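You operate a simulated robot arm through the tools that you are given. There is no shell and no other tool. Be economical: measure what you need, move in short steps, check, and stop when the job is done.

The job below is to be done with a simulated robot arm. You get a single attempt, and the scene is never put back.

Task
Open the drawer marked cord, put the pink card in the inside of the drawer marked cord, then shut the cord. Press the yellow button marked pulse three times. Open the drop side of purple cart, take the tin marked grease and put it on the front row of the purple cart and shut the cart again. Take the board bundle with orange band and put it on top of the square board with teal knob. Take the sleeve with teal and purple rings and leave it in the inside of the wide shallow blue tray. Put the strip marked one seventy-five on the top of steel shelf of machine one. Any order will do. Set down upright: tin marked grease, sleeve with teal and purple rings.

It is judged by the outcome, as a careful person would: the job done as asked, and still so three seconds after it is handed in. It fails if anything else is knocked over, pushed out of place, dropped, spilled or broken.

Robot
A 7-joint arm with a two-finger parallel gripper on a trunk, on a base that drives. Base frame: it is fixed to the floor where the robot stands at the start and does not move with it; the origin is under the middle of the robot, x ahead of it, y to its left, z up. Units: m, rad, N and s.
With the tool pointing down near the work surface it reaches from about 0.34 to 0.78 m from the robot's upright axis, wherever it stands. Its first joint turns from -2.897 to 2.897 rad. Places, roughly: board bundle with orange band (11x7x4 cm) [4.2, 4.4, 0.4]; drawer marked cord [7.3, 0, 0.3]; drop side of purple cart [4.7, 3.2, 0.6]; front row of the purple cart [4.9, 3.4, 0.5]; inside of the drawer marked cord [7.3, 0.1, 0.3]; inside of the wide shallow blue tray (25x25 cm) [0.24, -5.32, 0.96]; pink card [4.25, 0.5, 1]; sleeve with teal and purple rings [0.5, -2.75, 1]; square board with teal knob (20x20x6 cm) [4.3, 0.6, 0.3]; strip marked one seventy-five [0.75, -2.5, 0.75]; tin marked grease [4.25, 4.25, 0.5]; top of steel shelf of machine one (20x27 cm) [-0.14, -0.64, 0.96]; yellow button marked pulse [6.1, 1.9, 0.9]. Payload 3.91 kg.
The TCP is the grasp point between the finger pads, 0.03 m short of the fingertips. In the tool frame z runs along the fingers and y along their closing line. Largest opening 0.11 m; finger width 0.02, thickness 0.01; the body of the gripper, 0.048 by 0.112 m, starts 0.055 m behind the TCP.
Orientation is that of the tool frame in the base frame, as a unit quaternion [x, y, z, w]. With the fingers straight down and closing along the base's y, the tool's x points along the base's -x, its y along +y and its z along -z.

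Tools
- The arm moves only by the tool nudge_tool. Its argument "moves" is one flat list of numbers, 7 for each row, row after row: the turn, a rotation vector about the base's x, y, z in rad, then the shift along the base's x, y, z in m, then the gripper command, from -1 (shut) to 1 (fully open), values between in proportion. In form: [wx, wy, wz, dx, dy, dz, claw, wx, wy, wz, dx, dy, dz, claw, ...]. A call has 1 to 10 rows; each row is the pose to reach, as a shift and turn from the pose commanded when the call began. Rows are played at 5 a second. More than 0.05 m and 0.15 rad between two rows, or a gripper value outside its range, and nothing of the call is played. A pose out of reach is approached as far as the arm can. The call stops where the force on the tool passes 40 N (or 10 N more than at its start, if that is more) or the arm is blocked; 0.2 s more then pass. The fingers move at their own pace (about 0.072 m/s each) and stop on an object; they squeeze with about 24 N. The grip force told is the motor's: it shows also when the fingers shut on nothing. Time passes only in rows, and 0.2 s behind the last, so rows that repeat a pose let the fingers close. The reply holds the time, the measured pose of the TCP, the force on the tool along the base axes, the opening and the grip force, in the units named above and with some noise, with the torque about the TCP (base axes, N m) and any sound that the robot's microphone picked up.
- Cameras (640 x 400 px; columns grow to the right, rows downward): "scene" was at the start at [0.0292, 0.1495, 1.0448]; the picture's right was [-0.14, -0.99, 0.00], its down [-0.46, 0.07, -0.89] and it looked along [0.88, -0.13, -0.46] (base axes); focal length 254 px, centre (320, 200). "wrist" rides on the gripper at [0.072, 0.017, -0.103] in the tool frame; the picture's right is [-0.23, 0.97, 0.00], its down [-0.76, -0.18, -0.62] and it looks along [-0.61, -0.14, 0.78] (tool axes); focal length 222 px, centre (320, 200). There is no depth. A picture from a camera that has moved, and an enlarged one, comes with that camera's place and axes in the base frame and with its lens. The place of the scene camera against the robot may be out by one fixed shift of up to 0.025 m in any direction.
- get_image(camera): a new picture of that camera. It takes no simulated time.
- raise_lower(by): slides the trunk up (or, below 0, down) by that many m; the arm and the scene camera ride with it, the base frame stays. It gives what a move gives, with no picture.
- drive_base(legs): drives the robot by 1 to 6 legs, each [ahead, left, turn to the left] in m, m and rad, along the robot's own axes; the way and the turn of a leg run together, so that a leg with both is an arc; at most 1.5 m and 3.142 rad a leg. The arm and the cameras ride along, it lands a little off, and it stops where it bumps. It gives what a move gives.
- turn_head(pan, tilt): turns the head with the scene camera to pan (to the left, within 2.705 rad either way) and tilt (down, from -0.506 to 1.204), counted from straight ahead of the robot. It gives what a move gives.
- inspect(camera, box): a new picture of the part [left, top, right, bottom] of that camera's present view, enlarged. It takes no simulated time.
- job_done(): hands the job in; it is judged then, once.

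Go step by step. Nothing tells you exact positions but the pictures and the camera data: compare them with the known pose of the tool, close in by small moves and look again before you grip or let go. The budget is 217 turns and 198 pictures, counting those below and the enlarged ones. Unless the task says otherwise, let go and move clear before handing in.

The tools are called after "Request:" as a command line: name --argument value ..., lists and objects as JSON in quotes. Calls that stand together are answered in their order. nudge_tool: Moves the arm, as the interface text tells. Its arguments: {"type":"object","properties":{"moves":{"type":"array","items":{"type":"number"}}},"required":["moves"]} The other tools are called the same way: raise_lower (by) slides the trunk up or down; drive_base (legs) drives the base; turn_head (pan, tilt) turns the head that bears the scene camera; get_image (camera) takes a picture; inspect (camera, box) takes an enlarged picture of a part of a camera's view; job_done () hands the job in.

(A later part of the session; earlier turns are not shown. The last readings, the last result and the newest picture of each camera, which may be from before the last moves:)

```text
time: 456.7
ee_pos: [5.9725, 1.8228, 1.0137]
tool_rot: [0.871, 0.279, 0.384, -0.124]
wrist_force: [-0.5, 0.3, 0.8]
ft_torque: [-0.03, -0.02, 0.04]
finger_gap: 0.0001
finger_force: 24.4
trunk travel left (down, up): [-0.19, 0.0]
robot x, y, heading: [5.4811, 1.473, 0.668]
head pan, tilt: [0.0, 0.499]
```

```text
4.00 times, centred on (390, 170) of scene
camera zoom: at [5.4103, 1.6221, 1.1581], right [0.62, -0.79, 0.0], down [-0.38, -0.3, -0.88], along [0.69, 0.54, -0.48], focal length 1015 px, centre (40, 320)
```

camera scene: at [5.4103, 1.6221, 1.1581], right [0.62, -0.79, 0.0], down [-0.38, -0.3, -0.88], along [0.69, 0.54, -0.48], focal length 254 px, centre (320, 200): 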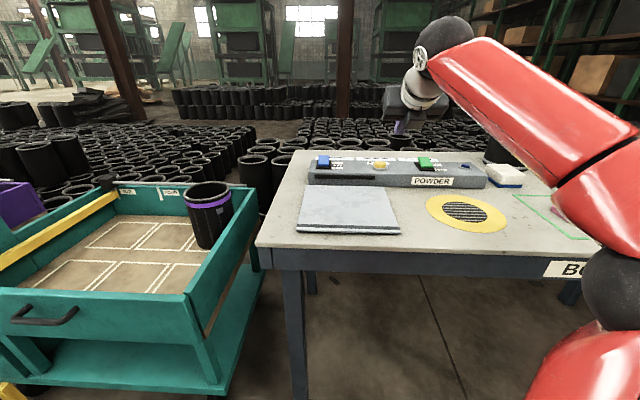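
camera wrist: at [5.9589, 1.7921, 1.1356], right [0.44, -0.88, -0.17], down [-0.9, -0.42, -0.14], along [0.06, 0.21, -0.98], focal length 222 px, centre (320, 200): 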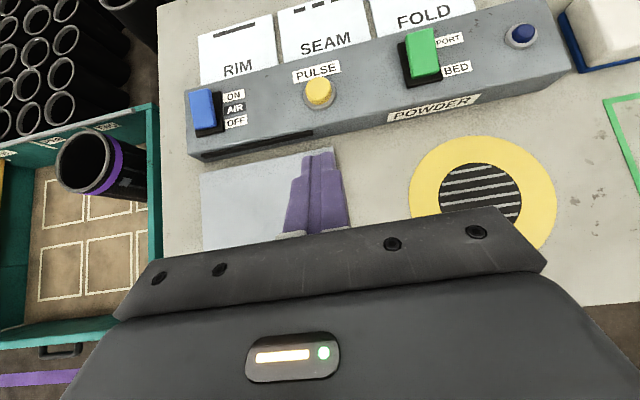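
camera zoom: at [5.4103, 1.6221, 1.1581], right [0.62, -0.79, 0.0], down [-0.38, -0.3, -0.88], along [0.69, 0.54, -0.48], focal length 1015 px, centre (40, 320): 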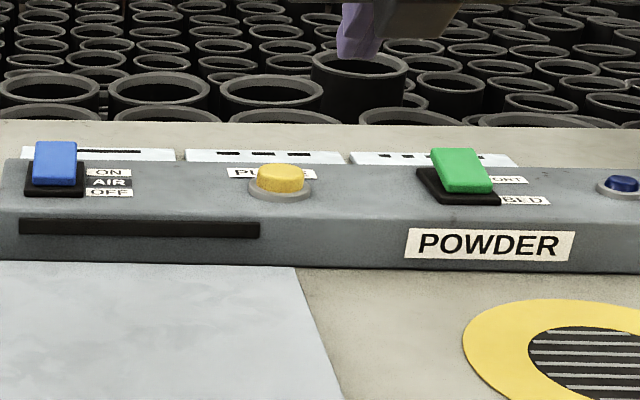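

The step was slightly too long; same move with shorter rows.

Request:
nudge_tool --moves '[0, 0, 0, 0.032, 0.022, -0.01, -1, 0, 0, 0, 0.064, 0.044, -0.02, -1, 0, 0, 0, 0.096, 0.066, -0.035, -1, 0, 0, 0, 0.126, 0.086, -0.05, -1, 0, 0, 0, 0.126, 0.086, -0.085, -1, 0, 0, 0, 0.126, 0.086, -0.105, -1]'

Request:
get_image --camera "wrist"

Request:
inspect --camera "scene" --box '[320, 120, 460, 220]'

```text
time: 458.1
ee_pos: [6.0974, 1.907, 0.9073]
tool_rot: [0.871, 0.279, 0.385, -0.124]
wrist_force: [0.2, 0.1, -0.4]
ft_torque: [-0.03, -0.02, 0.05]
finger_gap: 0.0
finger_force: 24.3
trunk travel left (down, up): [-0.19, 0.0]
robot x, y, heading: [5.4813, 1.4736, 0.665]
head pan, tilt: [0.0, 0.499]
```

```text
35 pictures are left
camera wrist: at [6.0853, 1.8767, 1.0294], right [0.44, -0.88, -0.17], down [-0.9, -0.42, -0.14], along [0.05, 0.21, -0.98], focal length 222 px, centre (320, 200)
```

wrist: 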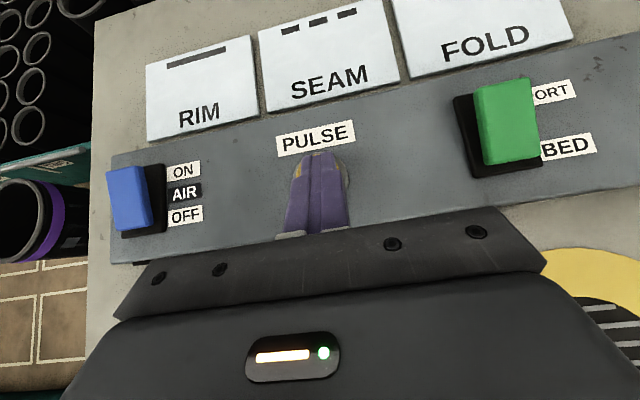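

```text
4.00 times, centred on (390, 170) of scene
camera zoom: at [5.4103, 1.6222, 1.1581], right [0.62, -0.79, 0.0], down [-0.38, -0.3, -0.88], along [0.69, 0.54, -0.48], focal length 1015 px, centre (40, 320)
```

zoom: 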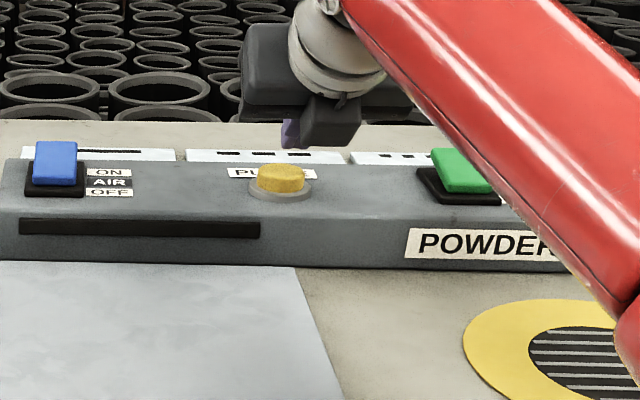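

The fingertip is over the button. First press.

Request:
nudge_tool --moves '[0, 0, 0, 0, 0, -0.012, -1, 0, 0, 0, 0, 0, -0.02, -1, 0, 0, 0, 0, 0, -0.026, -1, 0, 0, 0, 0, 0, -0.031, -1]'

Request:
inspect --camera "scene" --box '[350, 130, 430, 190]'

```text
time: 459.1
ee_pos: [6.0974, 1.9055, 0.8827]
tool_rot: [0.87, 0.277, 0.389, -0.124]
wrist_force: [7.9, 2.2, 30.8]
ft_torque: [0.36, -0.59, -0.06]
finger_gap: 0.0002
finger_force: 24.0
trunk travel left (down, up): [-0.19, 0.0]
robot x, y, heading: [5.4825, 1.47, 0.663]
head pan, tilt: [0.0, 0.499]
heard: click
```

```text
6.67 times, centred on (390, 160) of scene
camera zoom: at [5.4092, 1.621, 1.1587], right [0.62, -0.79, 0.0], down [-0.38, -0.29, -0.88], along [0.69, 0.54, -0.48], focal length 1692 px, centre (-147, 467)
```

zoom: 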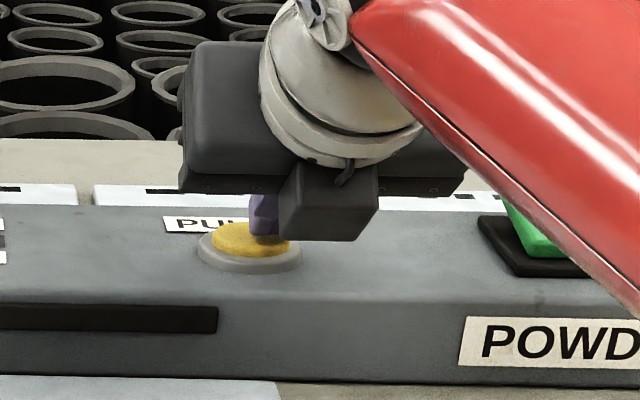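

A click: one press. Release fully and press the second time.

Request:
nudge_tool --moves '[0, 0, 0, 0, 0, 0.015, -1, 0, 0, 0, 0, 0, 0.031, -1, 0, 0, 0, 0, 0, 0.031, -1, 0, 0, 0, 0, 0, 0.031, -1]'

Request:
nudge_tool --moves '[0, 0, 0, 0, 0, -0.012, -1, 0, 0, 0, 0, 0, -0.02, -1, 0, 0, 0, 0, 0, -0.026, -1, 0, 0, 0, 0, 0, -0.031, -1]'

Request:
nudge_tool --moves '[0, 0, 0, 0, 0, 0.015, -1, 0, 0, 0, 0, 0, 0.031, -1, 0, 0, 0, 0, 0, 0.031, -1, 0, 0, 0, 0, 0, 0.031, -1]'

```text
time: 460.1
ee_pos: [6.0974, 1.9069, 0.9065]
tool_rot: [0.871, 0.279, 0.384, -0.123]
wrist_force: [0.5, 0.3, -0.7]
ft_torque: [0.0, 0.01, 0.01]
finger_gap: 0.0
finger_force: 23.8
trunk travel left (down, up): [-0.19, 0.0]
robot x, y, heading: [5.4838, 1.4697, 0.666]
head pan, tilt: [0.0, 0.499]
```

```text
time: 461.1
ee_pos: [6.0964, 1.9072, 0.8826]
tool_rot: [0.869, 0.278, 0.39, -0.125]
wrist_force: [11.0, 2.5, 30.5]
ft_torque: [0.36, -0.66, -0.04]
finger_gap: 0.0
finger_force: 24.0
trunk travel left (down, up): [-0.19, 0.0]
robot x, y, heading: [5.4821, 1.4754, 0.664]
head pan, tilt: [0.0, 0.499]
heard: click
```

```text
time: 462.1
ee_pos: [6.0967, 1.9084, 0.9085]
tool_rot: [0.871, 0.279, 0.384, -0.123]
wrist_force: [0.9, 1.1, -0.1]
ft_torque: [0.0, -0.01, 0.01]
finger_gap: 0.0
finger_force: 24.4
trunk travel left (down, up): [-0.19, 0.0]
robot x, y, heading: [5.4779, 1.4742, 0.665]
head pan, tilt: [0.0, 0.499]
```

Second click. Third press, then clear away.

Request:
nudge_tool --moves '[0, 0, 0, 0, 0, -0.012, -1, 0, 0, 0, 0, 0, -0.02, -1, 0, 0, 0, 0, 0, -0.026, -1, 0, 0, 0, 0, 0, -0.031, -1]'

Request:
nudge_tool --moves '[0, 0, 0, 0, 0, 0.03, -1, 0, 0, 0, -0.01, -0.007, 0.07, -1, 0, 0, 0, -0.03, -0.02, 0.11, -1, 0, 0, 0, -0.06, -0.04, 0.14, -1, 0, 0, 0, -0.09, -0.06, 0.16, -1, 0, 0, 0, -0.12, -0.085, 0.17, -1]'

Request:
drive_base --legs '[[-0.35, 0, 0], [0, 0, -1.3]]'

Request:
turn_head --pan 0.3 --tilt 0.4

Request:
get_image --camera "scene"

```text
time: 463.1
ee_pos: [6.0974, 1.9069, 0.8826]
tool_rot: [0.869, 0.279, 0.389, -0.125]
wrist_force: [3.0, 1.1, 31.1]
ft_torque: [0.34, -0.48, -0.18]
finger_gap: 0.0
finger_force: 24.2
trunk travel left (down, up): [-0.19, 0.0]
robot x, y, heading: [5.4804, 1.4738, 0.658]
head pan, tilt: [0.0, 0.499]
heard: click
```

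```text
time: 464.5
ee_pos: [5.9778, 1.8255, 1.0474]
tool_rot: [0.871, 0.279, 0.385, -0.123]
wrist_force: [-0.2, 0.5, 0.0]
ft_torque: [-0.01, 0.01, -0.02]
finger_gap: 0.0
finger_force: 24.1
trunk travel left (down, up): [-0.19, 0.0]
robot x, y, heading: [5.4821, 1.4746, 0.662]
head pan, tilt: [0.0, 0.499]
```

```text
time: 469.9
ee_pos: [5.693, 0.8939, 1.047]
tool_rot: [0.867, -0.291, 0.383, 0.128]
wrist_force: [-1.1, -0.8, 0.0]
ft_torque: [0.01, -0.03, 0.01]
finger_gap: 0.0
finger_force: 23.9
trunk travel left (down, up): [-0.19, 0.0]
robot x, y, heading: [5.2082, 1.2633, -0.604]
head pan, tilt: [0.0, 0.499]
```

```text
time: 470.7
ee_pos: [5.6927, 0.894, 1.0477]
tool_rot: [0.867, -0.291, 0.383, 0.128]
wrist_force: [1.6, 0.9, -0.6]
ft_torque: [-0.01, 0.0, 0.02]
finger_gap: 0.0002
finger_force: 23.7
trunk travel left (down, up): [-0.19, 0.0]
robot x, y, heading: [5.2092, 1.259, -0.6]
head pan, tilt: [0.3, 0.4]
```

```text
32 pictures are left
camera scene: at [5.3348, 1.4035, 1.1672], right [-0.3, -0.95, 0.0], down [-0.37, 0.12, -0.92], along [0.88, -0.28, -0.39], focal length 254 px, centre (320, 200)
```

scene: 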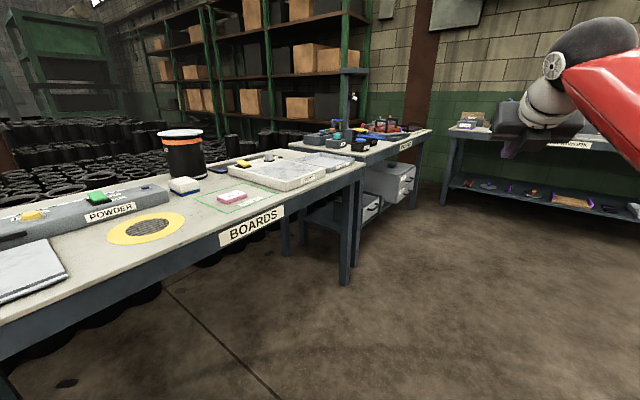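

Three clicks heard and the card is on the READY spot. The drawers are under the next bench; drive in front of them.

Request:
drive_base --legs '[[0, 0, -0.32], [1.0, 0, 0], [0.95, 0, 0], [0, 0, 1.58]]'

Request:
turn_head --pan 0 --tilt 0.6

Request:
get_image --camera "scene"

```text
time: 485.4
ee_pos: [6.8914, 0.0366, 1.0473]
tool_rot: [0.872, 0.277, 0.384, -0.122]
wrist_force: [1.1, -0.1, 0.6]
ft_torque: [0.01, 0.02, 0.03]
finger_gap: 0.0002
finger_force: 23.9
trunk travel left (down, up): [-0.19, 0.0]
robot x, y, heading: [6.3915, -0.3101, 0.654]
head pan, tilt: [0.3, 0.4]
```

```text
time: 486.2
ee_pos: [6.8907, 0.0384, 1.0465]
tool_rot: [0.872, 0.276, 0.385, -0.121]
wrist_force: [-0.1, 0.7, -0.6]
ft_torque: [-0.03, -0.01, 0.02]
finger_gap: 0.0001
finger_force: 24.0
trunk travel left (down, up): [-0.19, 0.0]
robot x, y, heading: [6.3936, -0.3075, 0.655]
head pan, tilt: [0.0, 0.6]
```

```text
31 pictures are left
camera scene: at [6.3198, -0.1616, 1.1491], right [0.61, -0.79, 0.0], down [-0.45, -0.34, -0.83], along [0.65, 0.5, -0.56], focal length 254 px, centre (320, 200)
```

scene: 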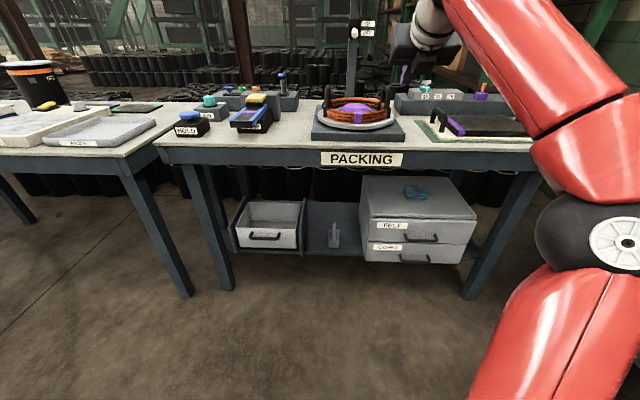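

PACKING bench: the lower drawer of the right unit is CORD, handle about (7.2,-0.02,0.27). Lower the trunk, slide right to face it, and turn the tool horizontal with vertical closing.

Request:
raise_lower --by -0.19

Request:
drive_base --legs '[[0, -0.26, 0]]'

Request:
nudge_tool --moves '[0.123, 0.047, -0.065, -0.006, -0.005, -0.044, 0, 0.245, 0.094, -0.13, -0.012, -0.01, -0.088, 0.2, 0.368, 0.14, -0.195, -0.018, -0.015, -0.132, 0.2, 0.491, 0.187, -0.26, -0.024, -0.02, -0.176, 0.2, 0.613, 0.234, -0.325, -0.03, -0.025, -0.22, 0.2, 0.736, 0.281, -0.391, -0.036, -0.03, -0.264, 0.2, 0.858, 0.328, -0.456, -0.042, -0.034, -0.308, 0.2, 0.981, 0.375, -0.521, -0.048, -0.038, -0.352, 0.2, 1.104, 0.421, -0.586, -0.054, -0.042, -0.396, 0.2, 1.226, 0.468, -0.651, -0.06, -0.046, -0.44, 0.2]'

Request:
nudge_tool --moves '[0.062, 0.024, -0.033, 0, 0, -0.03, 0.2, 0.123, 0.047, -0.065, 0, 0, -0.06, 0.2, 0.123, 0.047, -0.065, 0, 0, -0.09, 0.2]'

Request:
get_image --camera "scene"

Request:
get_image --camera "wrist"

```text
time: 488.3
ee_pos: [6.8904, 0.0377, 0.8565]
tool_rot: [0.873, 0.276, 0.384, -0.121]
wrist_force: [0.0, -0.4, 0.8]
ft_torque: [-0.02, 0.0, 0.0]
finger_gap: 0.0
finger_force: 24.2
trunk travel left (down, up): [0.0, 0.19]
robot x, y, heading: [6.3938, -0.3065, 0.657]
head pan, tilt: [0.0, 0.6]
```

```text
time: 490.2
ee_pos: [7.0535, -0.1726, 0.8573]
tool_rot: [0.872, 0.277, 0.385, -0.122]
wrist_force: [-0.4, 0.3, -1.2]
ft_torque: [-0.01, -0.01, -0.04]
finger_gap: 0.0003
finger_force: 24.1
trunk travel left (down, up): [0.0, 0.19]
robot x, y, heading: [6.5533, -0.5218, 0.658]
head pan, tilt: [0.0, 0.6]
```

```text
time: 492.4
ee_pos: [6.9982, -0.2186, 0.4197]
tool_rot: [0.744, -0.296, 0.292, -0.523]
wrist_force: [0.4, -0.6, 1.4]
ft_torque: [0.0, 0.03, -0.01]
finger_gap: 0.066
finger_force: 0.1
trunk travel left (down, up): [0.0, 0.19]
robot x, y, heading: [6.5546, -0.5205, 0.657]
head pan, tilt: [0.0, 0.6]
```

```text
time: 493.2
ee_pos: [6.993, -0.2201, 0.329]
tool_rot: [0.707, -0.348, 0.272, -0.552]
wrist_force: [-0.2, -1.0, -0.1]
ft_torque: [0.0, 0.03, 0.0]
finger_gap: 0.0662
finger_force: 0.0
trunk travel left (down, up): [0.0, 0.19]
robot x, y, heading: [6.5573, -0.5207, 0.66]
head pan, tilt: [0.0, 0.6]
```

```text
30 pictures are left
camera scene: at [6.4826, -0.3732, 0.9591], right [0.61, -0.79, 0.0], down [-0.45, -0.35, -0.83], along [0.65, 0.5, -0.56], focal length 254 px, centre (320, 200)
```

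scene: 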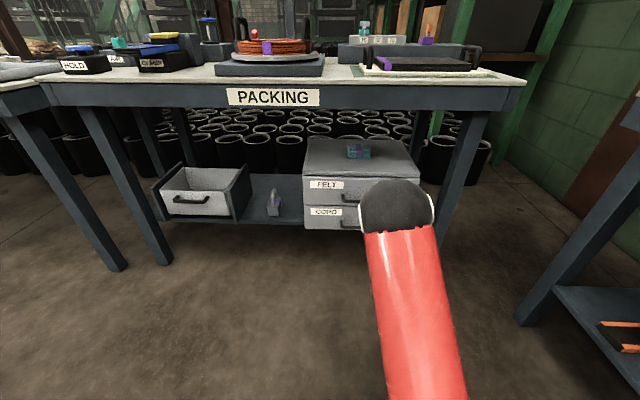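

```text
29 pictures are left
camera wrist: at [6.9549, -0.3407, 0.3375], right [-0.33, 0.04, -0.94], down [-0.91, 0.26, 0.32], along [0.26, 0.96, -0.05], focal length 222 px, centre (320, 200)
```

wrist: 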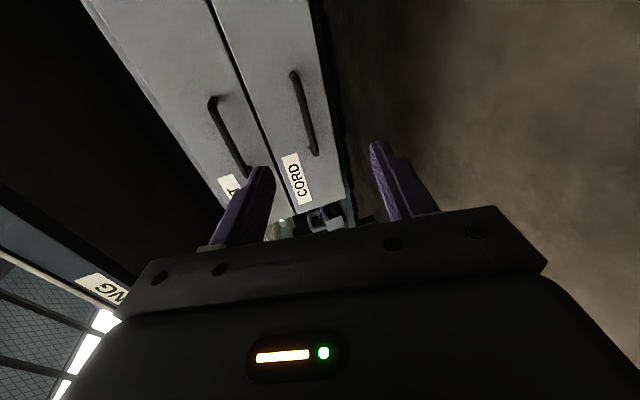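

Triangulated handle centre: (7.189,-0.014,0.295). Drive 0.12 m ahead and align short of the handle.

Request:
drive_base --legs '[[0.12, 0, 0]]'

Request:
nudge_tool --moves '[0, 0, 0, 0.01, 0.028, -0.005, 0.2, 0, 0, 0, 0.022, 0.056, -0.01, 0.2, 0, 0, 0, 0.038, 0.084, -0.014, 0.2]'

Request:
get_image --camera "wrist"

```text
time: 494.4
ee_pos: [7.0896, -0.1495, 0.3299]
tool_rot: [0.707, -0.351, 0.274, -0.55]
wrist_force: [-0.1, -0.1, -0.2]
ft_torque: [-0.03, 0.01, -0.02]
finger_gap: 0.0658
finger_force: 0.0
trunk travel left (down, up): [0.0, 0.19]
robot x, y, heading: [6.6474, -0.4468, 0.649]
head pan, tilt: [0.0, 0.6]
```

```text
time: 495.2
ee_pos: [7.1287, -0.0649, 0.3153]
tool_rot: [0.707, -0.351, 0.273, -0.551]
wrist_force: [-0.6, 0.4, 0.1]
ft_torque: [0.03, -0.01, 0.01]
finger_gap: 0.0659
finger_force: 0.1
trunk travel left (down, up): [0.0, 0.19]
robot x, y, heading: [6.649, -0.448, 0.652]
head pan, tilt: [0.0, 0.6]
```

```text
28 pictures are left
camera wrist: at [7.0887, -0.1865, 0.3235], right [-0.33, 0.04, -0.94], down [-0.91, 0.27, 0.32], along [0.27, 0.96, -0.05], focal length 222 px, centre (320, 200)
```

wrist: 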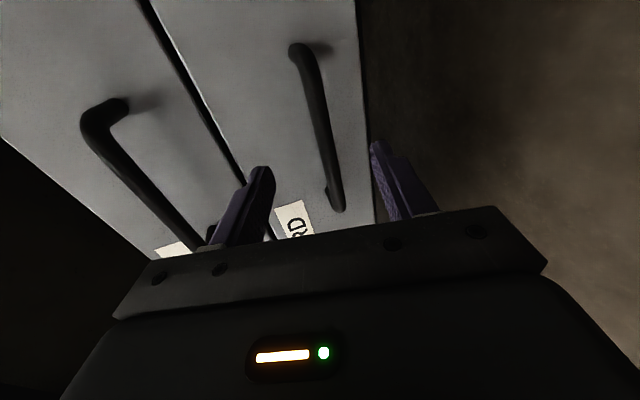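

The bar is between the fingers. Advance 5 cm and close.

Request:
nudge_tool --moves '[0, 0, 0, 0.015, 0.012, -0.005, 0.2, 0, 0, 0, 0.028, 0.022, -0.009, 0.2, 0, 0, 0, 0.038, 0.029, -0.012, 0.2, 0, 0, 0, 0.038, 0.029, -0.012, -1, 0, 0, 0, 0.038, 0.029, -0.012, -1, 0, 0, 0, 0.038, 0.029, -0.012, -1]'

Request:
get_image --camera "wrist"

```text
time: 496.0
ee_pos: [7.1574, -0.0422, 0.3043]
tool_rot: [0.707, -0.351, 0.273, -0.55]
wrist_force: [-15.0, -10.9, 8.5]
ft_torque: [0.54, -0.86, -0.14]
finger_gap: 0.0677
finger_force: 1.8
trunk travel left (down, up): [0.0, 0.19]
robot x, y, heading: [6.6518, -0.4493, 0.653]
head pan, tilt: [0.0, 0.6]
stopped in row 3: the force on the tool passed its limit at 68 N (the readings are from after the stop); the commanded pose is now the measured one
```

```text
27 pictures are left
camera wrist: at [7.1174, -0.1633, 0.3132], right [-0.33, 0.04, -0.94], down [-0.91, 0.27, 0.33], along [0.26, 0.96, -0.05], focal length 222 px, centre (320, 200)
```

wrist: 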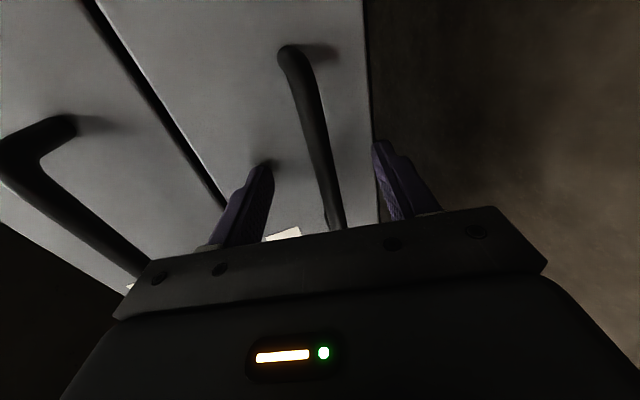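

The tips touch the drawer face with the bar between the fingers. Back off 4 mm and close.

Request:
nudge_tool --moves '[0, 0, 0, -0.004, -0.003, 0, 0.2, 0, 0, 0, -0.004, -0.003, 0, -1, 0, 0, 0, -0.004, -0.003, 0, -1, 0, 0, 0, -0.004, -0.003, 0, -1, 0, 0, 0, -0.004, -0.003, 0, -1]'

Request:
get_image --camera "wrist"

```text
time: 497.2
ee_pos: [7.1524, -0.0449, 0.3012]
tool_rot: [0.709, -0.352, 0.27, -0.547]
wrist_force: [-0.8, -2.0, -21.6]
ft_torque: [0.17, 0.38, -0.26]
finger_gap: 0.0117
finger_force: 44.9
trunk travel left (down, up): [0.0, 0.19]
robot x, y, heading: [6.6502, -0.4465, 0.655]
head pan, tilt: [0.0, 0.6]
```

```text
26 pictures are left
camera wrist: at [7.1137, -0.166, 0.3108], right [-0.33, 0.03, -0.94], down [-0.9, 0.27, 0.33], along [0.26, 0.96, -0.06], focal length 222 px, centre (320, 200)
```

wrist: 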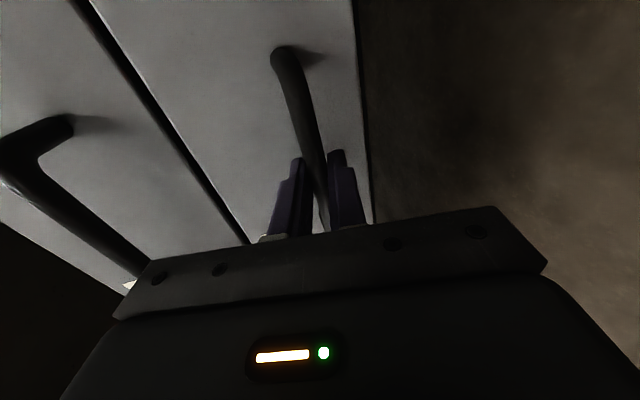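

Handle gripped. Pull the drawer open by driving back 0.22 m.

Request:
drive_base --legs '[[-0.22, 0, 0]]'

Request:
get_image --camera "scene"

```text
time: 498.8
ee_pos: [6.9863, -0.1617, 0.3025]
tool_rot: [0.713, -0.348, 0.266, -0.548]
wrist_force: [0.4, -0.8, -1.1]
ft_torque: [0.37, 0.4, -0.02]
finger_gap: 0.0118
finger_force: 45.0
trunk travel left (down, up): [0.0, 0.19]
robot x, y, heading: [6.4879, -0.5712, 0.658]
head pan, tilt: [0.0, 0.6]
stopped in leg 1: the force on the tool passed its limit at 41 N (the readings are from after the stop); the commanded pose is now the measured one
```

```text
25 pictures are left
camera scene: at [6.4145, -0.4249, 0.9593], right [0.61, -0.79, 0.0], down [-0.45, -0.35, -0.82], along [0.65, 0.51, -0.57], focal length 254 px, centre (320, 200)
```

scene: 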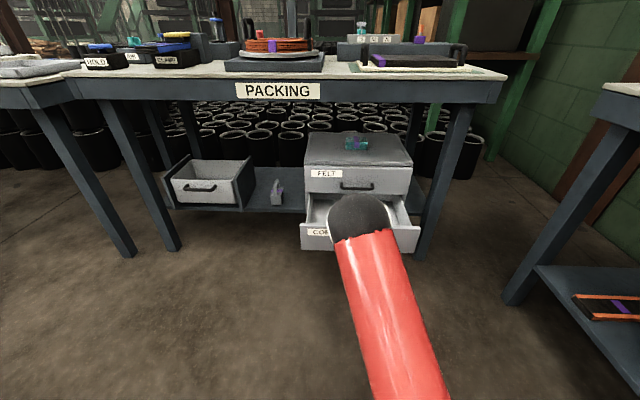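

The drawer is open about 0.2 m. Release the handle, back off and reorient the tool while rising.

Request:
nudge_tool --moves '[0, 0, 0, 0, 0, 0, 0.2, 0, 0, 0, 0, 0, 0, 0.3, 0, 0, 0, 0, 0, 0, 0.3, 0, 0, 0, -0.03, -0.023, 0.008, 0.3, 0, 0, 0, -0.065, -0.05, 0.018, 0.3, 0, 0, 0, -0.065, -0.05, 0.06, 0.3, 0, 0, 0, -0.065, -0.05, 0.105, 0.3, 0, 0, 0, -0.065, -0.05, 0.15, 0.3]'

Request:
nudge_tool --moves '[-0.123, -0.047, 0.065, 0, 0, 0.03, 0.3, -0.245, -0.094, 0.13, 0, 0, 0.06, 0.3, -0.368, -0.14, 0.195, 0, 0, 0.09, 0.3, -0.491, -0.187, 0.26, 0, 0, 0.12, 0.3, -0.613, -0.234, 0.325, 0, 0, 0.15, 0.3, -0.736, -0.281, 0.391, 0, 0, 0.18, 0.3, -0.858, -0.328, 0.456, 0, 0, 0.21, 0.3, -0.981, -0.375, 0.521, 0, 0, 0.24, 0.3, -1.104, -0.421, 0.586, 0, 0, 0.27, 0.5, -1.226, -0.468, 0.651, 0, 0, 0.3, 0.85]'

Request:
nudge_tool --moves '[-0.062, -0.024, 0.033, 0, 0, 0, 0.85, -0.123, -0.047, 0.065, 0, 0, 0, 0.85]'

Request:
raise_lower --by 0.19

Request:
drive_base --legs '[[-0.25, 0, 0], [0, 1.3, 0], [0, 0.37, 0]]'

Request:
get_image --camera "wrist"

```text
time: 500.6
ee_pos: [6.9212, -0.2149, 0.4568]
tool_rot: [0.712, -0.347, 0.268, -0.549]
wrist_force: [0.4, 0.2, 0.0]
ft_torque: [0.02, 0.0, -0.03]
finger_gap: 0.0715
finger_force: 0.1
trunk travel left (down, up): [0.0, 0.19]
robot x, y, heading: [6.484, -0.5748, 0.655]
head pan, tilt: [0.0, 0.6]
```

```text
time: 502.8
ee_pos: [6.9198, -0.2134, 0.7537]
tool_rot: [0.883, 0.22, 0.382, -0.162]
wrist_force: [1.1, 0.1, -0.5]
ft_torque: [0.0, 0.0, 0.04]
finger_gap: 0.1017
finger_force: 0.0
trunk travel left (down, up): [0.0, 0.19]
robot x, y, heading: [6.4848, -0.5771, 0.664]
head pan, tilt: [0.0, 0.6]
```

```text
time: 503.4
ee_pos: [6.9199, -0.212, 0.7529]
tool_rot: [0.875, 0.275, 0.383, -0.115]
wrist_force: [-1.1, 0.9, -0.1]
ft_torque: [0.0, 0.02, 0.0]
finger_gap: 0.1018
finger_force: 0.0
trunk travel left (down, up): [0.0, 0.19]
robot x, y, heading: [6.4876, -0.5734, 0.656]
head pan, tilt: [0.0, 0.6]
```

```text
time: 505.5
ee_pos: [6.9202, -0.2117, 0.9423]
tool_rot: [0.874, 0.275, 0.383, -0.116]
wrist_force: [-0.3, -0.4, 0.1]
ft_torque: [0.0, -0.01, 0.0]
finger_gap: 0.1018
finger_force: 0.1
trunk travel left (down, up): [-0.19, 0.0]
robot x, y, heading: [6.49, -0.5717, 0.659]
head pan, tilt: [0.0, 0.6]
```

```text
time: 515.5
ee_pos: [5.7228, 0.9706, 0.9436]
tool_rot: [0.878, 0.262, 0.385, -0.11]
wrist_force: [0.7, 0.5, 0.0]
ft_torque: [0.02, -0.02, 0.01]
finger_gap: 0.1017
finger_force: 0.1
trunk travel left (down, up): [-0.19, 0.0]
robot x, y, heading: [5.2782, 0.6208, 0.635]
head pan, tilt: [0.0, 0.6]
```

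```text
24 pictures are left
camera wrist: at [5.7092, 0.9426, 1.0659], right [0.4, -0.9, -0.16], down [-0.91, -0.38, -0.14], along [0.06, 0.2, -0.98], focal length 222 px, centre (320, 200)
```

wrist: 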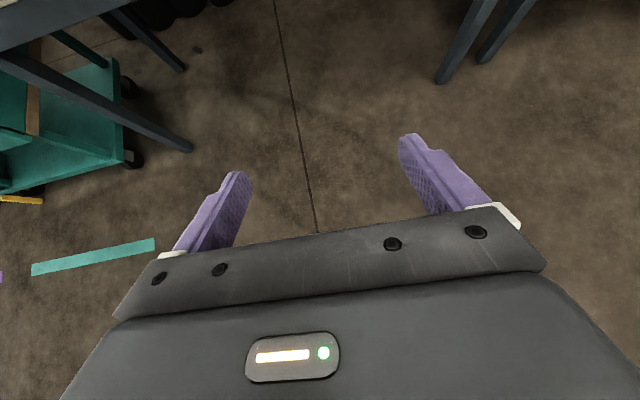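

Request:
drive_base --legs '[[0, 0.12, 0.02], [0.54, 0, 0]]'

Request:
get_image --camera "wrist"

```text
time: 519.5
ee_pos: [6.0761, 1.4159, 0.9429]
tool_rot: [0.874, 0.277, 0.382, -0.117]
wrist_force: [-0.4, 0.4, 0.1]
ft_torque: [0.02, -0.02, 0.0]
finger_gap: 0.1017
finger_force: 0.1
trunk travel left (down, up): [-0.19, 0.0]
robot x, y, heading: [5.6454, 1.0548, 0.664]
head pan, tilt: [0.0, 0.6]
```

```text
23 pictures are left
camera wrist: at [6.063, 1.3877, 1.0659], right [0.43, -0.89, -0.16], down [-0.9, -0.41, -0.14], along [0.06, 0.2, -0.98], focal length 222 px, centre (320, 200)
```

wrist: 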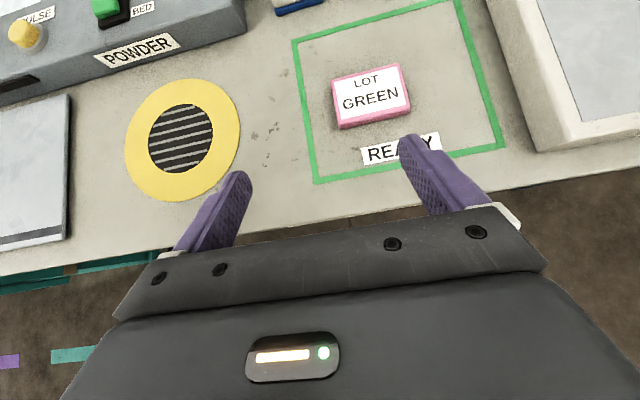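

The card is at (6.217,1.437) as left. Move over and descend to grip.

Request:
nudge_tool --moves '[0, 0, -0.015, 0.044, 0.005, 0, 0.85, 0, 0, -0.03, 0.088, 0.009, 0, 0.85, 0, 0, -0.03, 0.131, 0.014, -0.015, 0.85, 0, 0, -0.03, 0.131, 0.014, -0.055, 0.85, 0, 0, -0.03, 0.131, 0.014, -0.085, 0.85, 0, 0, -0.03, 0.131, 0.014, -0.1, 0.85]'

Request:
get_image --camera "wrist"

```text
time: 520.9
ee_pos: [6.2073, 1.4275, 0.8441]
tool_rot: [0.878, 0.263, 0.385, -0.11]
wrist_force: [-0.1, -0.7, -0.2]
ft_torque: [0.0, 0.03, 0.01]
finger_gap: 0.1017
finger_force: 0.0
out of reach, approached as far as the arm can: row 1
trunk travel left (down, up): [-0.19, 0.0]
robot x, y, heading: [5.6455, 1.0542, 0.662]
head pan, tilt: [0.0, 0.6]
```

```text
22 pictures are left
camera wrist: at [6.1933, 1.3999, 0.967], right [0.4, -0.9, -0.16], down [-0.91, -0.39, -0.14], along [0.06, 0.2, -0.98], focal length 222 px, centre (320, 200)
```

wrist: 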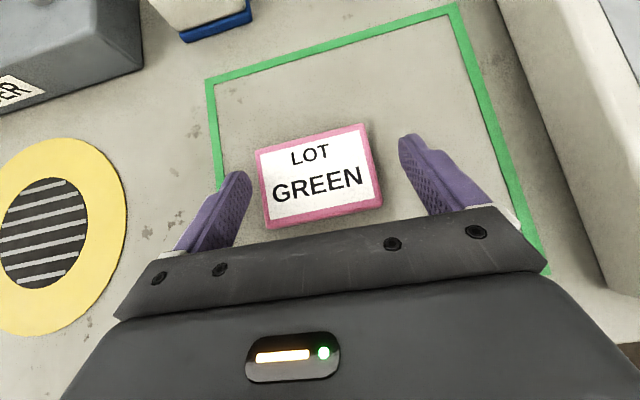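

Nearly centred; shift 5 mm left, lower 14 mm, close and lift.

Request:
nudge_tool --moves '[0, 0, 0, -0.003, 0.004, -0.005, 0.85, 0, 0, 0, -0.003, 0.004, -0.013, 0.85, 0, 0, 0, -0.003, 0.004, -0.013, -1, 0, 0, 0, -0.003, 0.004, -0.013, -1, 0, 0, 0, -0.003, 0.004, -0.013, -1]'

Request:
nudge_tool --moves '[0, 0, 0, 0, 0, 0.006, -1, 0, 0, 0, 0, 0, 0.015, -1, 0, 0, 0, -0.01, -0.008, 0.05, -1, 0, 0, 0, -0.03, -0.025, 0.09, -1, 0, 0, 0, -0.05, -0.04, 0.12, -1]'

Request:
get_image --camera "wrist"

```text
time: 522.1
ee_pos: [6.2036, 1.433, 0.8298]
tool_rot: [0.878, 0.263, 0.385, -0.111]
wrist_force: [0.7, 0.2, -0.5]
ft_torque: [-0.03, 0.01, 0.0]
finger_gap: 0.0846
finger_force: 24.1
trunk travel left (down, up): [-0.19, 0.0]
robot x, y, heading: [5.642, 1.0557, 0.661]
head pan, tilt: [0.0, 0.6]
```

```text
time: 523.3
ee_pos: [6.1541, 1.3958, 0.9495]
tool_rot: [0.878, 0.264, 0.384, -0.112]
wrist_force: [0.4, -0.5, -0.7]
ft_torque: [-0.01, 0.02, 0.02]
finger_gap: 0.0845
finger_force: 24.2
trunk travel left (down, up): [-0.19, 0.0]
robot x, y, heading: [5.6464, 1.0526, 0.663]
head pan, tilt: [0.0, 0.6]
```

```text
21 pictures are left
camera wrist: at [6.1405, 1.367, 1.0726], right [0.4, -0.9, -0.16], down [-0.91, -0.39, -0.14], along [0.06, 0.2, -0.98], focal length 222 px, centre (320, 200)
```

wrist: 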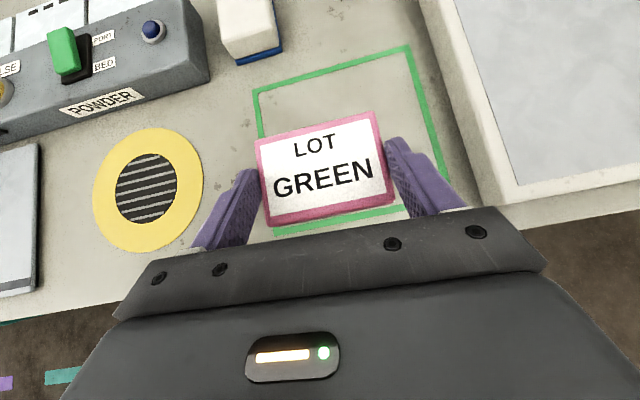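

Card regripped. Drive back to the drawer, then lower the trunk.

Request:
drive_base --legs '[[-0.55, 0, 0], [0, -1.0, 0], [0, -0.78, 0]]'

Request:
raise_lower --by -0.19

Request:
get_image --camera "scene"

```text
time: 535.0
ee_pos: [6.7508, -0.3752, 0.9495]
tool_rot: [0.881, 0.253, 0.386, -0.107]
wrist_force: [-0.1, -0.1, -0.6]
ft_torque: [-0.01, 0.03, 0.0]
finger_gap: 0.0843
finger_force: 23.7
trunk travel left (down, up): [-0.19, 0.0]
robot x, y, heading: [6.2318, -0.7045, 0.635]
head pan, tilt: [0.0, 0.6]
```

```text
time: 537.0
ee_pos: [6.7514, -0.3758, 0.7599]
tool_rot: [0.881, 0.252, 0.386, -0.105]
wrist_force: [0.4, 0.7, -0.4]
ft_torque: [0.0, -0.01, -0.02]
finger_gap: 0.084
finger_force: 23.8
trunk travel left (down, up): [0.0, 0.19]
robot x, y, heading: [6.2345, -0.7052, 0.64]
head pan, tilt: [0.0, 0.6]
```

```text
20 pictures are left
camera scene: at [6.1633, -0.5556, 0.9591], right [0.6, -0.8, 0.0], down [-0.45, -0.34, -0.82], along [0.66, 0.49, -0.57], focal length 254 px, centre (320, 200)
```

scene: 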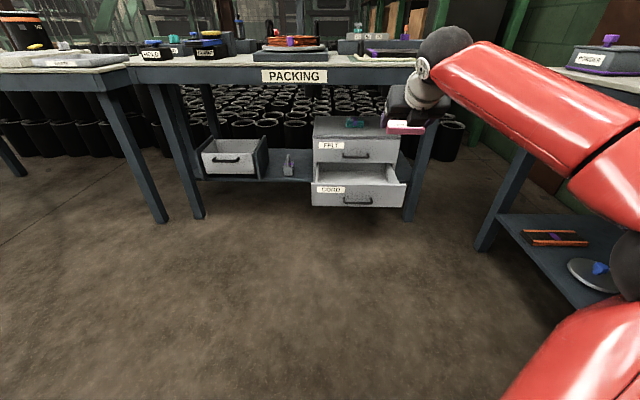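

The open CORD drawer's interior centre is about (7.11,-0.065), below the bench's front edge, so I'll lower the card outside first and then drive in under the bench top.

Request:
nudge_tool --moves '[0, 0, 0, 0, 0, -0.045, -1, 0, 0, 0, 0, 0, -0.09, -1, 0, 0, 0, 0, 0, -0.135, -1, 0, 0, 0, 0, 0, -0.18, -1, 0, 0, 0, 0, 0, -0.225, -1, 0, 0, 0, 0, 0, -0.27, -1, 0, 0, 0, 0, 0, -0.315, -1, 0, 0, 0, 0, 0, -0.35, -1]'

Request:
drive_base --legs '[[0, 0.035, 0.02], [0.36, 0, 0]]'

Request:
get_image --camera "wrist"

Request:
get_image --camera "scene"

```text
time: 538.9
ee_pos: [6.7532, -0.375, 0.4083]
tool_rot: [0.881, 0.253, 0.385, -0.106]
wrist_force: [0.1, 0.2, -0.2]
ft_torque: [0.02, 0.04, 0.02]
finger_gap: 0.0841
finger_force: 23.8
trunk travel left (down, up): [0.0, 0.19]
robot x, y, heading: [6.2288, -0.7062, 0.64]
head pan, tilt: [0.0, 0.6]
```

```text
time: 541.6
ee_pos: [7.0186, -0.1195, 0.4086]
tool_rot: [0.88, 0.257, 0.385, -0.108]
wrist_force: [-0.3, -1.0, -0.6]
ft_torque: [-0.03, -0.01, 0.0]
finger_gap: 0.0838
finger_force: 23.7
trunk travel left (down, up): [0.0, 0.19]
robot x, y, heading: [6.5029, -0.4525, 0.651]
head pan, tilt: [0.0, 0.6]
```

```text
19 pictures are left
camera wrist: at [7.0047, -0.1475, 0.5313], right [0.39, -0.91, -0.16], down [-0.92, -0.37, -0.14], along [0.06, 0.2, -0.98], focal length 222 px, centre (320, 200)
```

wrist: 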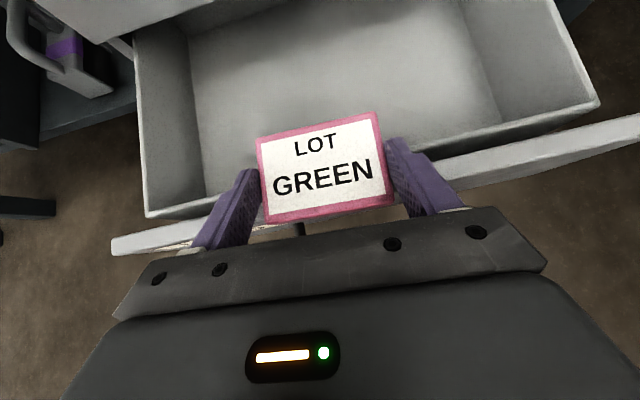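

```text
18 pictures are left
camera scene: at [6.4307, -0.3053, 0.959], right [0.6, -0.8, 0.0], down [-0.45, -0.34, -0.82], along [0.66, 0.5, -0.57], focal length 254 px, centre (320, 200)
```

scene: 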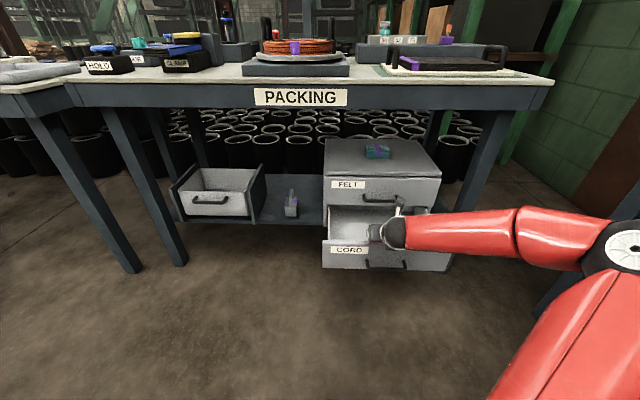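

The card is over the drawer's front part; go 0.10 m further and 3 cm right, then lower into the drawer.

Request:
drive_base --legs '[[0.1, 0, 0]]'

Request:
nudge_tool --moves '[0, 0, 0, 0.01, -0.012, -0.01, -1, 0, 0, 0, 0.018, -0.024, -0.03, -1, 0, 0, 0, 0.018, -0.024, -0.06, -1, 0, 0, 0, 0.018, -0.024, -0.085, -1]'

Request:
get_image --camera "wrist"

Request:
inspect --camera "scene" --box '[300, 140, 480, 280]'

```text
time: 542.8
ee_pos: [7.1023, -0.0588, 0.4078]
tool_rot: [0.881, 0.256, 0.384, -0.107]
wrist_force: [0.2, 0.1, -1.4]
ft_torque: [-0.03, 0.0, 0.03]
finger_gap: 0.0838
finger_force: 24.1
trunk travel left (down, up): [0.0, 0.19]
robot x, y, heading: [6.5847, -0.3916, 0.646]
head pan, tilt: [0.0, 0.6]
```

```text
time: 543.7
ee_pos: [7.1228, -0.0812, 0.348]
tool_rot: [0.875, 0.255, 0.397, -0.108]
wrist_force: [0.1, -0.4, 22.2]
ft_torque: [-0.89, 1.29, 0.07]
finger_gap: 0.084
finger_force: 23.9
trunk travel left (down, up): [0.0, 0.19]
robot x, y, heading: [6.5795, -0.3911, 0.641]
head pan, tilt: [0.0, 0.6]
stopped in row 4: the force on the tool passed its limit at 66 N (the readings are from after the stop); the commanded pose is now the measured one
```

```text
17 pictures are left
camera wrist: at [7.1075, -0.1106, 0.4707], right [0.39, -0.91, -0.16], down [-0.92, -0.37, -0.16], along [0.09, 0.21, -0.97], focal length 222 px, centre (320, 200)
```

wrist: 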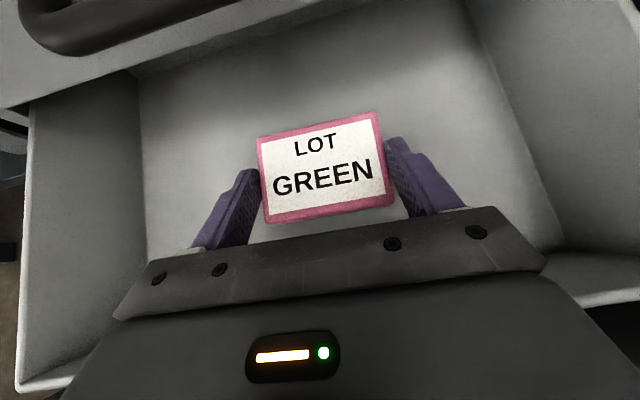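

```text
2.86 times, centred on (390, 210) of scene
camera zoom: at [6.5127, -0.2438, 0.9594], right [0.6, -0.8, 0.0], down [-0.45, -0.34, -0.83], along [0.66, 0.49, -0.56], focal length 725 px, centre (120, 171)
```

zoom: 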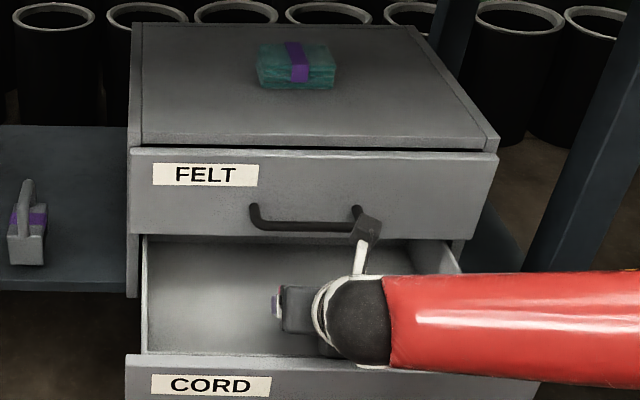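

The hand's underside touched the drawer's front rim. Raise, move 5 cm further in, and lower again.

Request:
nudge_tool --moves '[0, 0, 0, 0, 0, 0.02, -1, 0, 0, 0, 0.02, 0.015, 0.025, -1, 0, 0, 0, 0.04, 0.031, 0.02, -1, 0, 0, 0, 0.04, 0.031, 0, -1, 0, 0, 0, 0.04, 0.031, -0.015, -1, 0, 0, 0, 0.04, 0.031, -0.028, -1, 0, 0, 0, 0.04, 0.031, -0.04, -1]'

Request:
inspect --camera "scene" --box '[300, 140, 480, 280]'

```text
time: 545.3
ee_pos: [7.1627, -0.0534, 0.3061]
tool_rot: [0.876, 0.256, 0.394, -0.108]
wrist_force: [1.2, 0.4, 0.6]
ft_torque: [0.02, 0.01, 0.0]
finger_gap: 0.0841
finger_force: 24.3
trunk travel left (down, up): [0.0, 0.19]
robot x, y, heading: [6.5843, -0.3913, 0.648]
head pan, tilt: [0.0, 0.6]
```

```text
2.86 times, centred on (390, 210) of scene
camera zoom: at [6.5134, -0.2433, 0.959], right [0.6, -0.8, 0.0], down [-0.45, -0.34, -0.82], along [0.66, 0.49, -0.57], focal length 725 px, centre (120, 171)
```

zoom: 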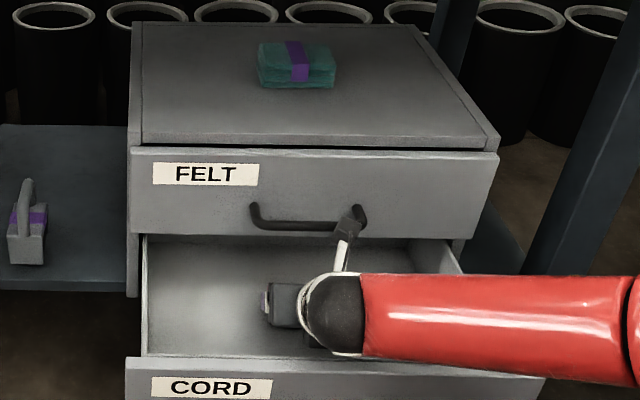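

Request:
nudge_tool --moves '[0, 0, 0, 0, 0, -0.007, -1, 0, 0, 0, 0, 0, -0.014, -1, 0, 0, 0, 0, 0, -0.021, -1, 0, 0, 0, 0, 0, -0.027, -1]'

```text
time: 546.1
ee_pos: [7.1665, -0.0489, 0.2965]
tool_rot: [0.873, 0.255, 0.402, -0.109]
wrist_force: [0.8, -0.4, 12.6]
ft_torque: [0.09, 0.23, 0.05]
finger_gap: 0.0843
finger_force: 24.2
trunk travel left (down, up): [0.0, 0.19]
robot x, y, heading: [6.5832, -0.3951, 0.643]
head pan, tilt: [0.0, 0.6]
stopped in row 4: the force on the tool passed its limit at 46 N (the readings are from after the stop); the commanded pose is now the measured one
```

Card is on the drawer floor. Open, then retreat up and back.

Request:
nudge_tool --moves '[0, 0, 0, 0, 0, 0.002, 0, 0, 0, 0, 0, 0, 0.002, 0.7, 0, 0, 0, 0, 0, 0.002, 0.7, 0, 0, 0, -0.012, -0.009, 0.025, 0.7, 0, 0, 0, -0.028, -0.022, 0.06, 0.7, 0, 0, 0, -0.044, -0.034, 0.1, 0.7]'

Request:
drive_base --legs '[[-0.3, 0, 0]]'

Request:
get_image --camera "scene"

Request:
get_image --camera "wrist"

```text
time: 547.5
ee_pos: [7.122, -0.0856, 0.3923]
tool_rot: [0.874, 0.255, 0.4, -0.109]
wrist_force: [-0.6, 0.5, 0.3]
ft_torque: [0.0, -0.01, -0.02]
finger_gap: 0.0936
finger_force: 0.1
trunk travel left (down, up): [0.0, 0.19]
robot x, y, heading: [6.5825, -0.3924, 0.642]
head pan, tilt: [0.0, 0.6]
```

```text
time: 549.5
ee_pos: [6.8897, -0.2599, 0.3932]
tool_rot: [0.874, 0.256, 0.399, -0.109]
wrist_force: [0.6, 0.5, -0.1]
ft_torque: [-0.02, 0.05, 0.03]
finger_gap: 0.0933
finger_force: 0.0
trunk travel left (down, up): [0.0, 0.19]
robot x, y, heading: [6.349, -0.567, 0.638]
head pan, tilt: [0.0, 0.6]
```

```text
14 pictures are left
camera scene: at [6.281, -0.4174, 0.959], right [0.6, -0.8, 0.0], down [-0.45, -0.34, -0.82], along [0.66, 0.49, -0.57], focal length 254 px, centre (320, 200)
```

scene: 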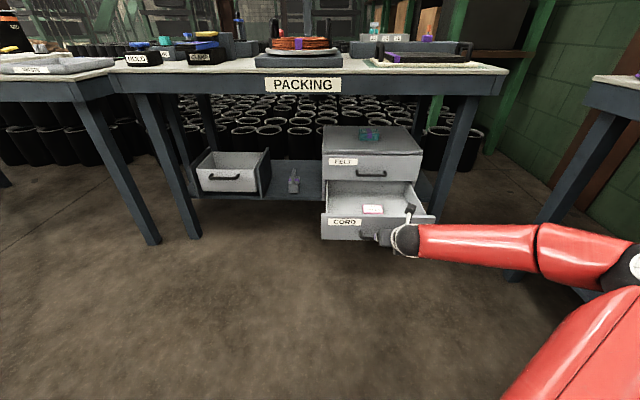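

```text
13 pictures are left
camera wrist: at [6.8718, -0.2885, 0.5149], right [0.39, -0.91, -0.16], down [-0.91, -0.37, -0.17], along [0.09, 0.21, -0.97], focal length 222 px, centre (320, 200)
```

wrist: 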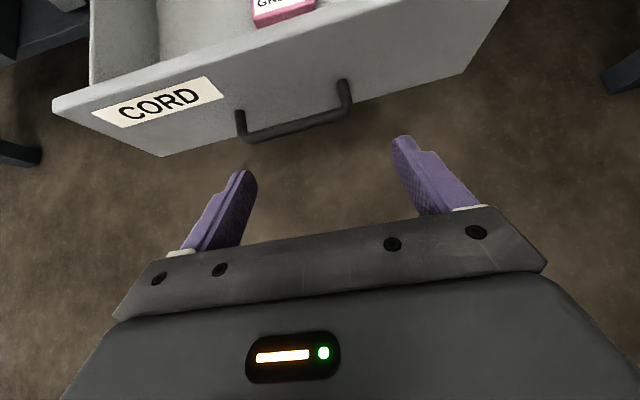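

The card lies in the drawer. Close the fingers, shift 15 cm left of centre (clear of the FELT handle), and push the drawer shut by driving forward.

Request:
nudge_tool --moves '[0, 0, 0, -0.025, 0.033, -0.01, -0.2, 0, 0, 0, -0.05, 0.066, -0.02, -1, 0, 0, 0, -0.075, 0.097, -0.03, -1, 0, 0, 0, -0.0915, 0.1185, -0.038, -1, 0, 0, 0, -0.0915, 0.1185, -0.038, -1]'

Request:
drive_base --legs '[[0.14, 0, 0.01]]'

Request:
get_image --camera "wrist"

```text
time: 550.7
ee_pos: [6.7958, -0.1416, 0.3535]
tool_rot: [0.874, 0.255, 0.399, -0.108]
wrist_force: [0.0, 0.4, 0.2]
ft_torque: [-0.01, -0.02, 0.0]
finger_gap: 0.0001
finger_force: 24.0
trunk travel left (down, up): [0.0, 0.19]
robot x, y, heading: [6.3528, -0.5662, 0.642]
head pan, tilt: [0.0, 0.6]
```

```text
time: 552.1
ee_pos: [6.9076, -0.05, 0.3535]
tool_rot: [0.873, 0.26, 0.398, -0.111]
wrist_force: [-0.1, 0.5, 0.7]
ft_torque: [0.01, -0.04, 0.03]
finger_gap: 0.0
finger_force: 23.8
trunk travel left (down, up): [0.0, 0.19]
robot x, y, heading: [6.4653, -0.4823, 0.652]
head pan, tilt: [0.0, 0.6]
```

```text
12 pictures are left
camera wrist: at [6.8909, -0.0794, 0.4755], right [0.4, -0.9, -0.16], down [-0.91, -0.38, -0.17], along [0.09, 0.21, -0.97], focal length 222 px, centre (320, 200)
```

wrist: 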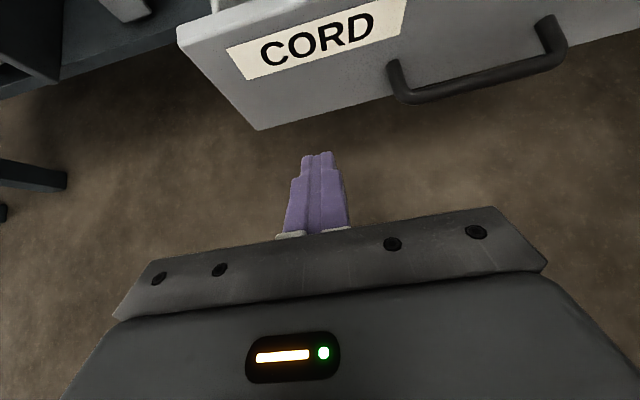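

The fingers face the left half of the drawer front. Drive forward to push it shut.

Request:
drive_base --legs '[[0.2, 0, 0]]'

Request:
get_image --camera "scene"

```text
time: 553.7
ee_pos: [7.0681, 0.0701, 0.3538]
tool_rot: [0.873, 0.257, 0.399, -0.109]
wrist_force: [0.0, -0.7, 0.3]
ft_torque: [-0.05, 0.01, -0.04]
finger_gap: 0.0
finger_force: 24.2
trunk travel left (down, up): [0.0, 0.19]
robot x, y, heading: [6.6277, -0.3569, 0.645]
head pan, tilt: [0.0, 0.6]
```

```text
11 pictures are left
camera scene: at [6.5552, -0.2091, 0.959], right [0.6, -0.8, 0.0], down [-0.45, -0.34, -0.82], along [0.66, 0.5, -0.57], focal length 254 px, centre (320, 200)
```

scene: 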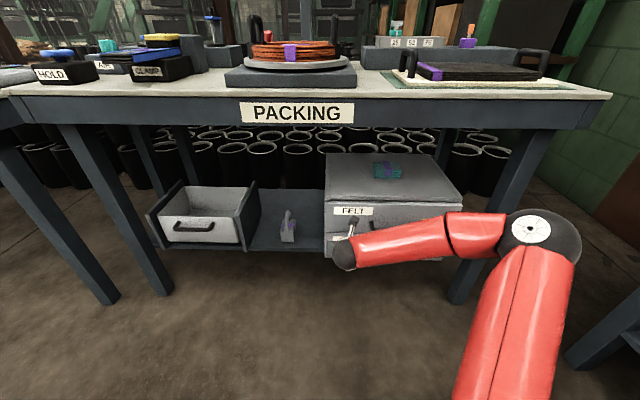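

Nearly closed; push the last few centimetres with the arm under the force guard.

Request:
nudge_tool --moves '[0, 0, 0, 0.012, 0.009, 0, -1, 0, 0, 0, 0.024, 0.018, 0, -1, 0, 0, 0, 0.036, 0.028, 0, -1, 0, 0, 0, 0.048, 0.037, 0, -1, 0, 0, 0, 0.06, 0.046, 0, -1]'

Request:
inspect --camera "scene" --box '[300, 140, 480, 280]'

```text
time: 554.2
ee_pos: [7.0828, 0.0806, 0.353]
tool_rot: [0.875, 0.259, 0.395, -0.108]
wrist_force: [-1.2, -0.7, 0.3]
ft_torque: [0.03, -0.05, -0.01]
finger_gap: 0.0
finger_force: 24.0
trunk travel left (down, up): [0.0, 0.19]
robot x, y, heading: [6.6287, -0.3569, 0.649]
head pan, tilt: [0.0, 0.6]
stopped in row 2: the force on the tool passed its limit at 66 N (the readings are from after the stop); the commanded pose is now the measured one
```

```text
2.86 times, centred on (390, 210) of scene
camera zoom: at [6.5547, -0.2097, 0.9591], right [0.6, -0.8, 0.0], down [-0.45, -0.34, -0.83], along [0.66, 0.5, -0.56], focal length 725 px, centre (120, 171)
```

zoom: 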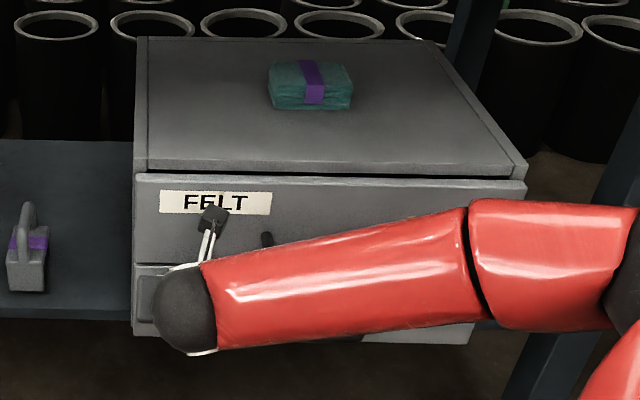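

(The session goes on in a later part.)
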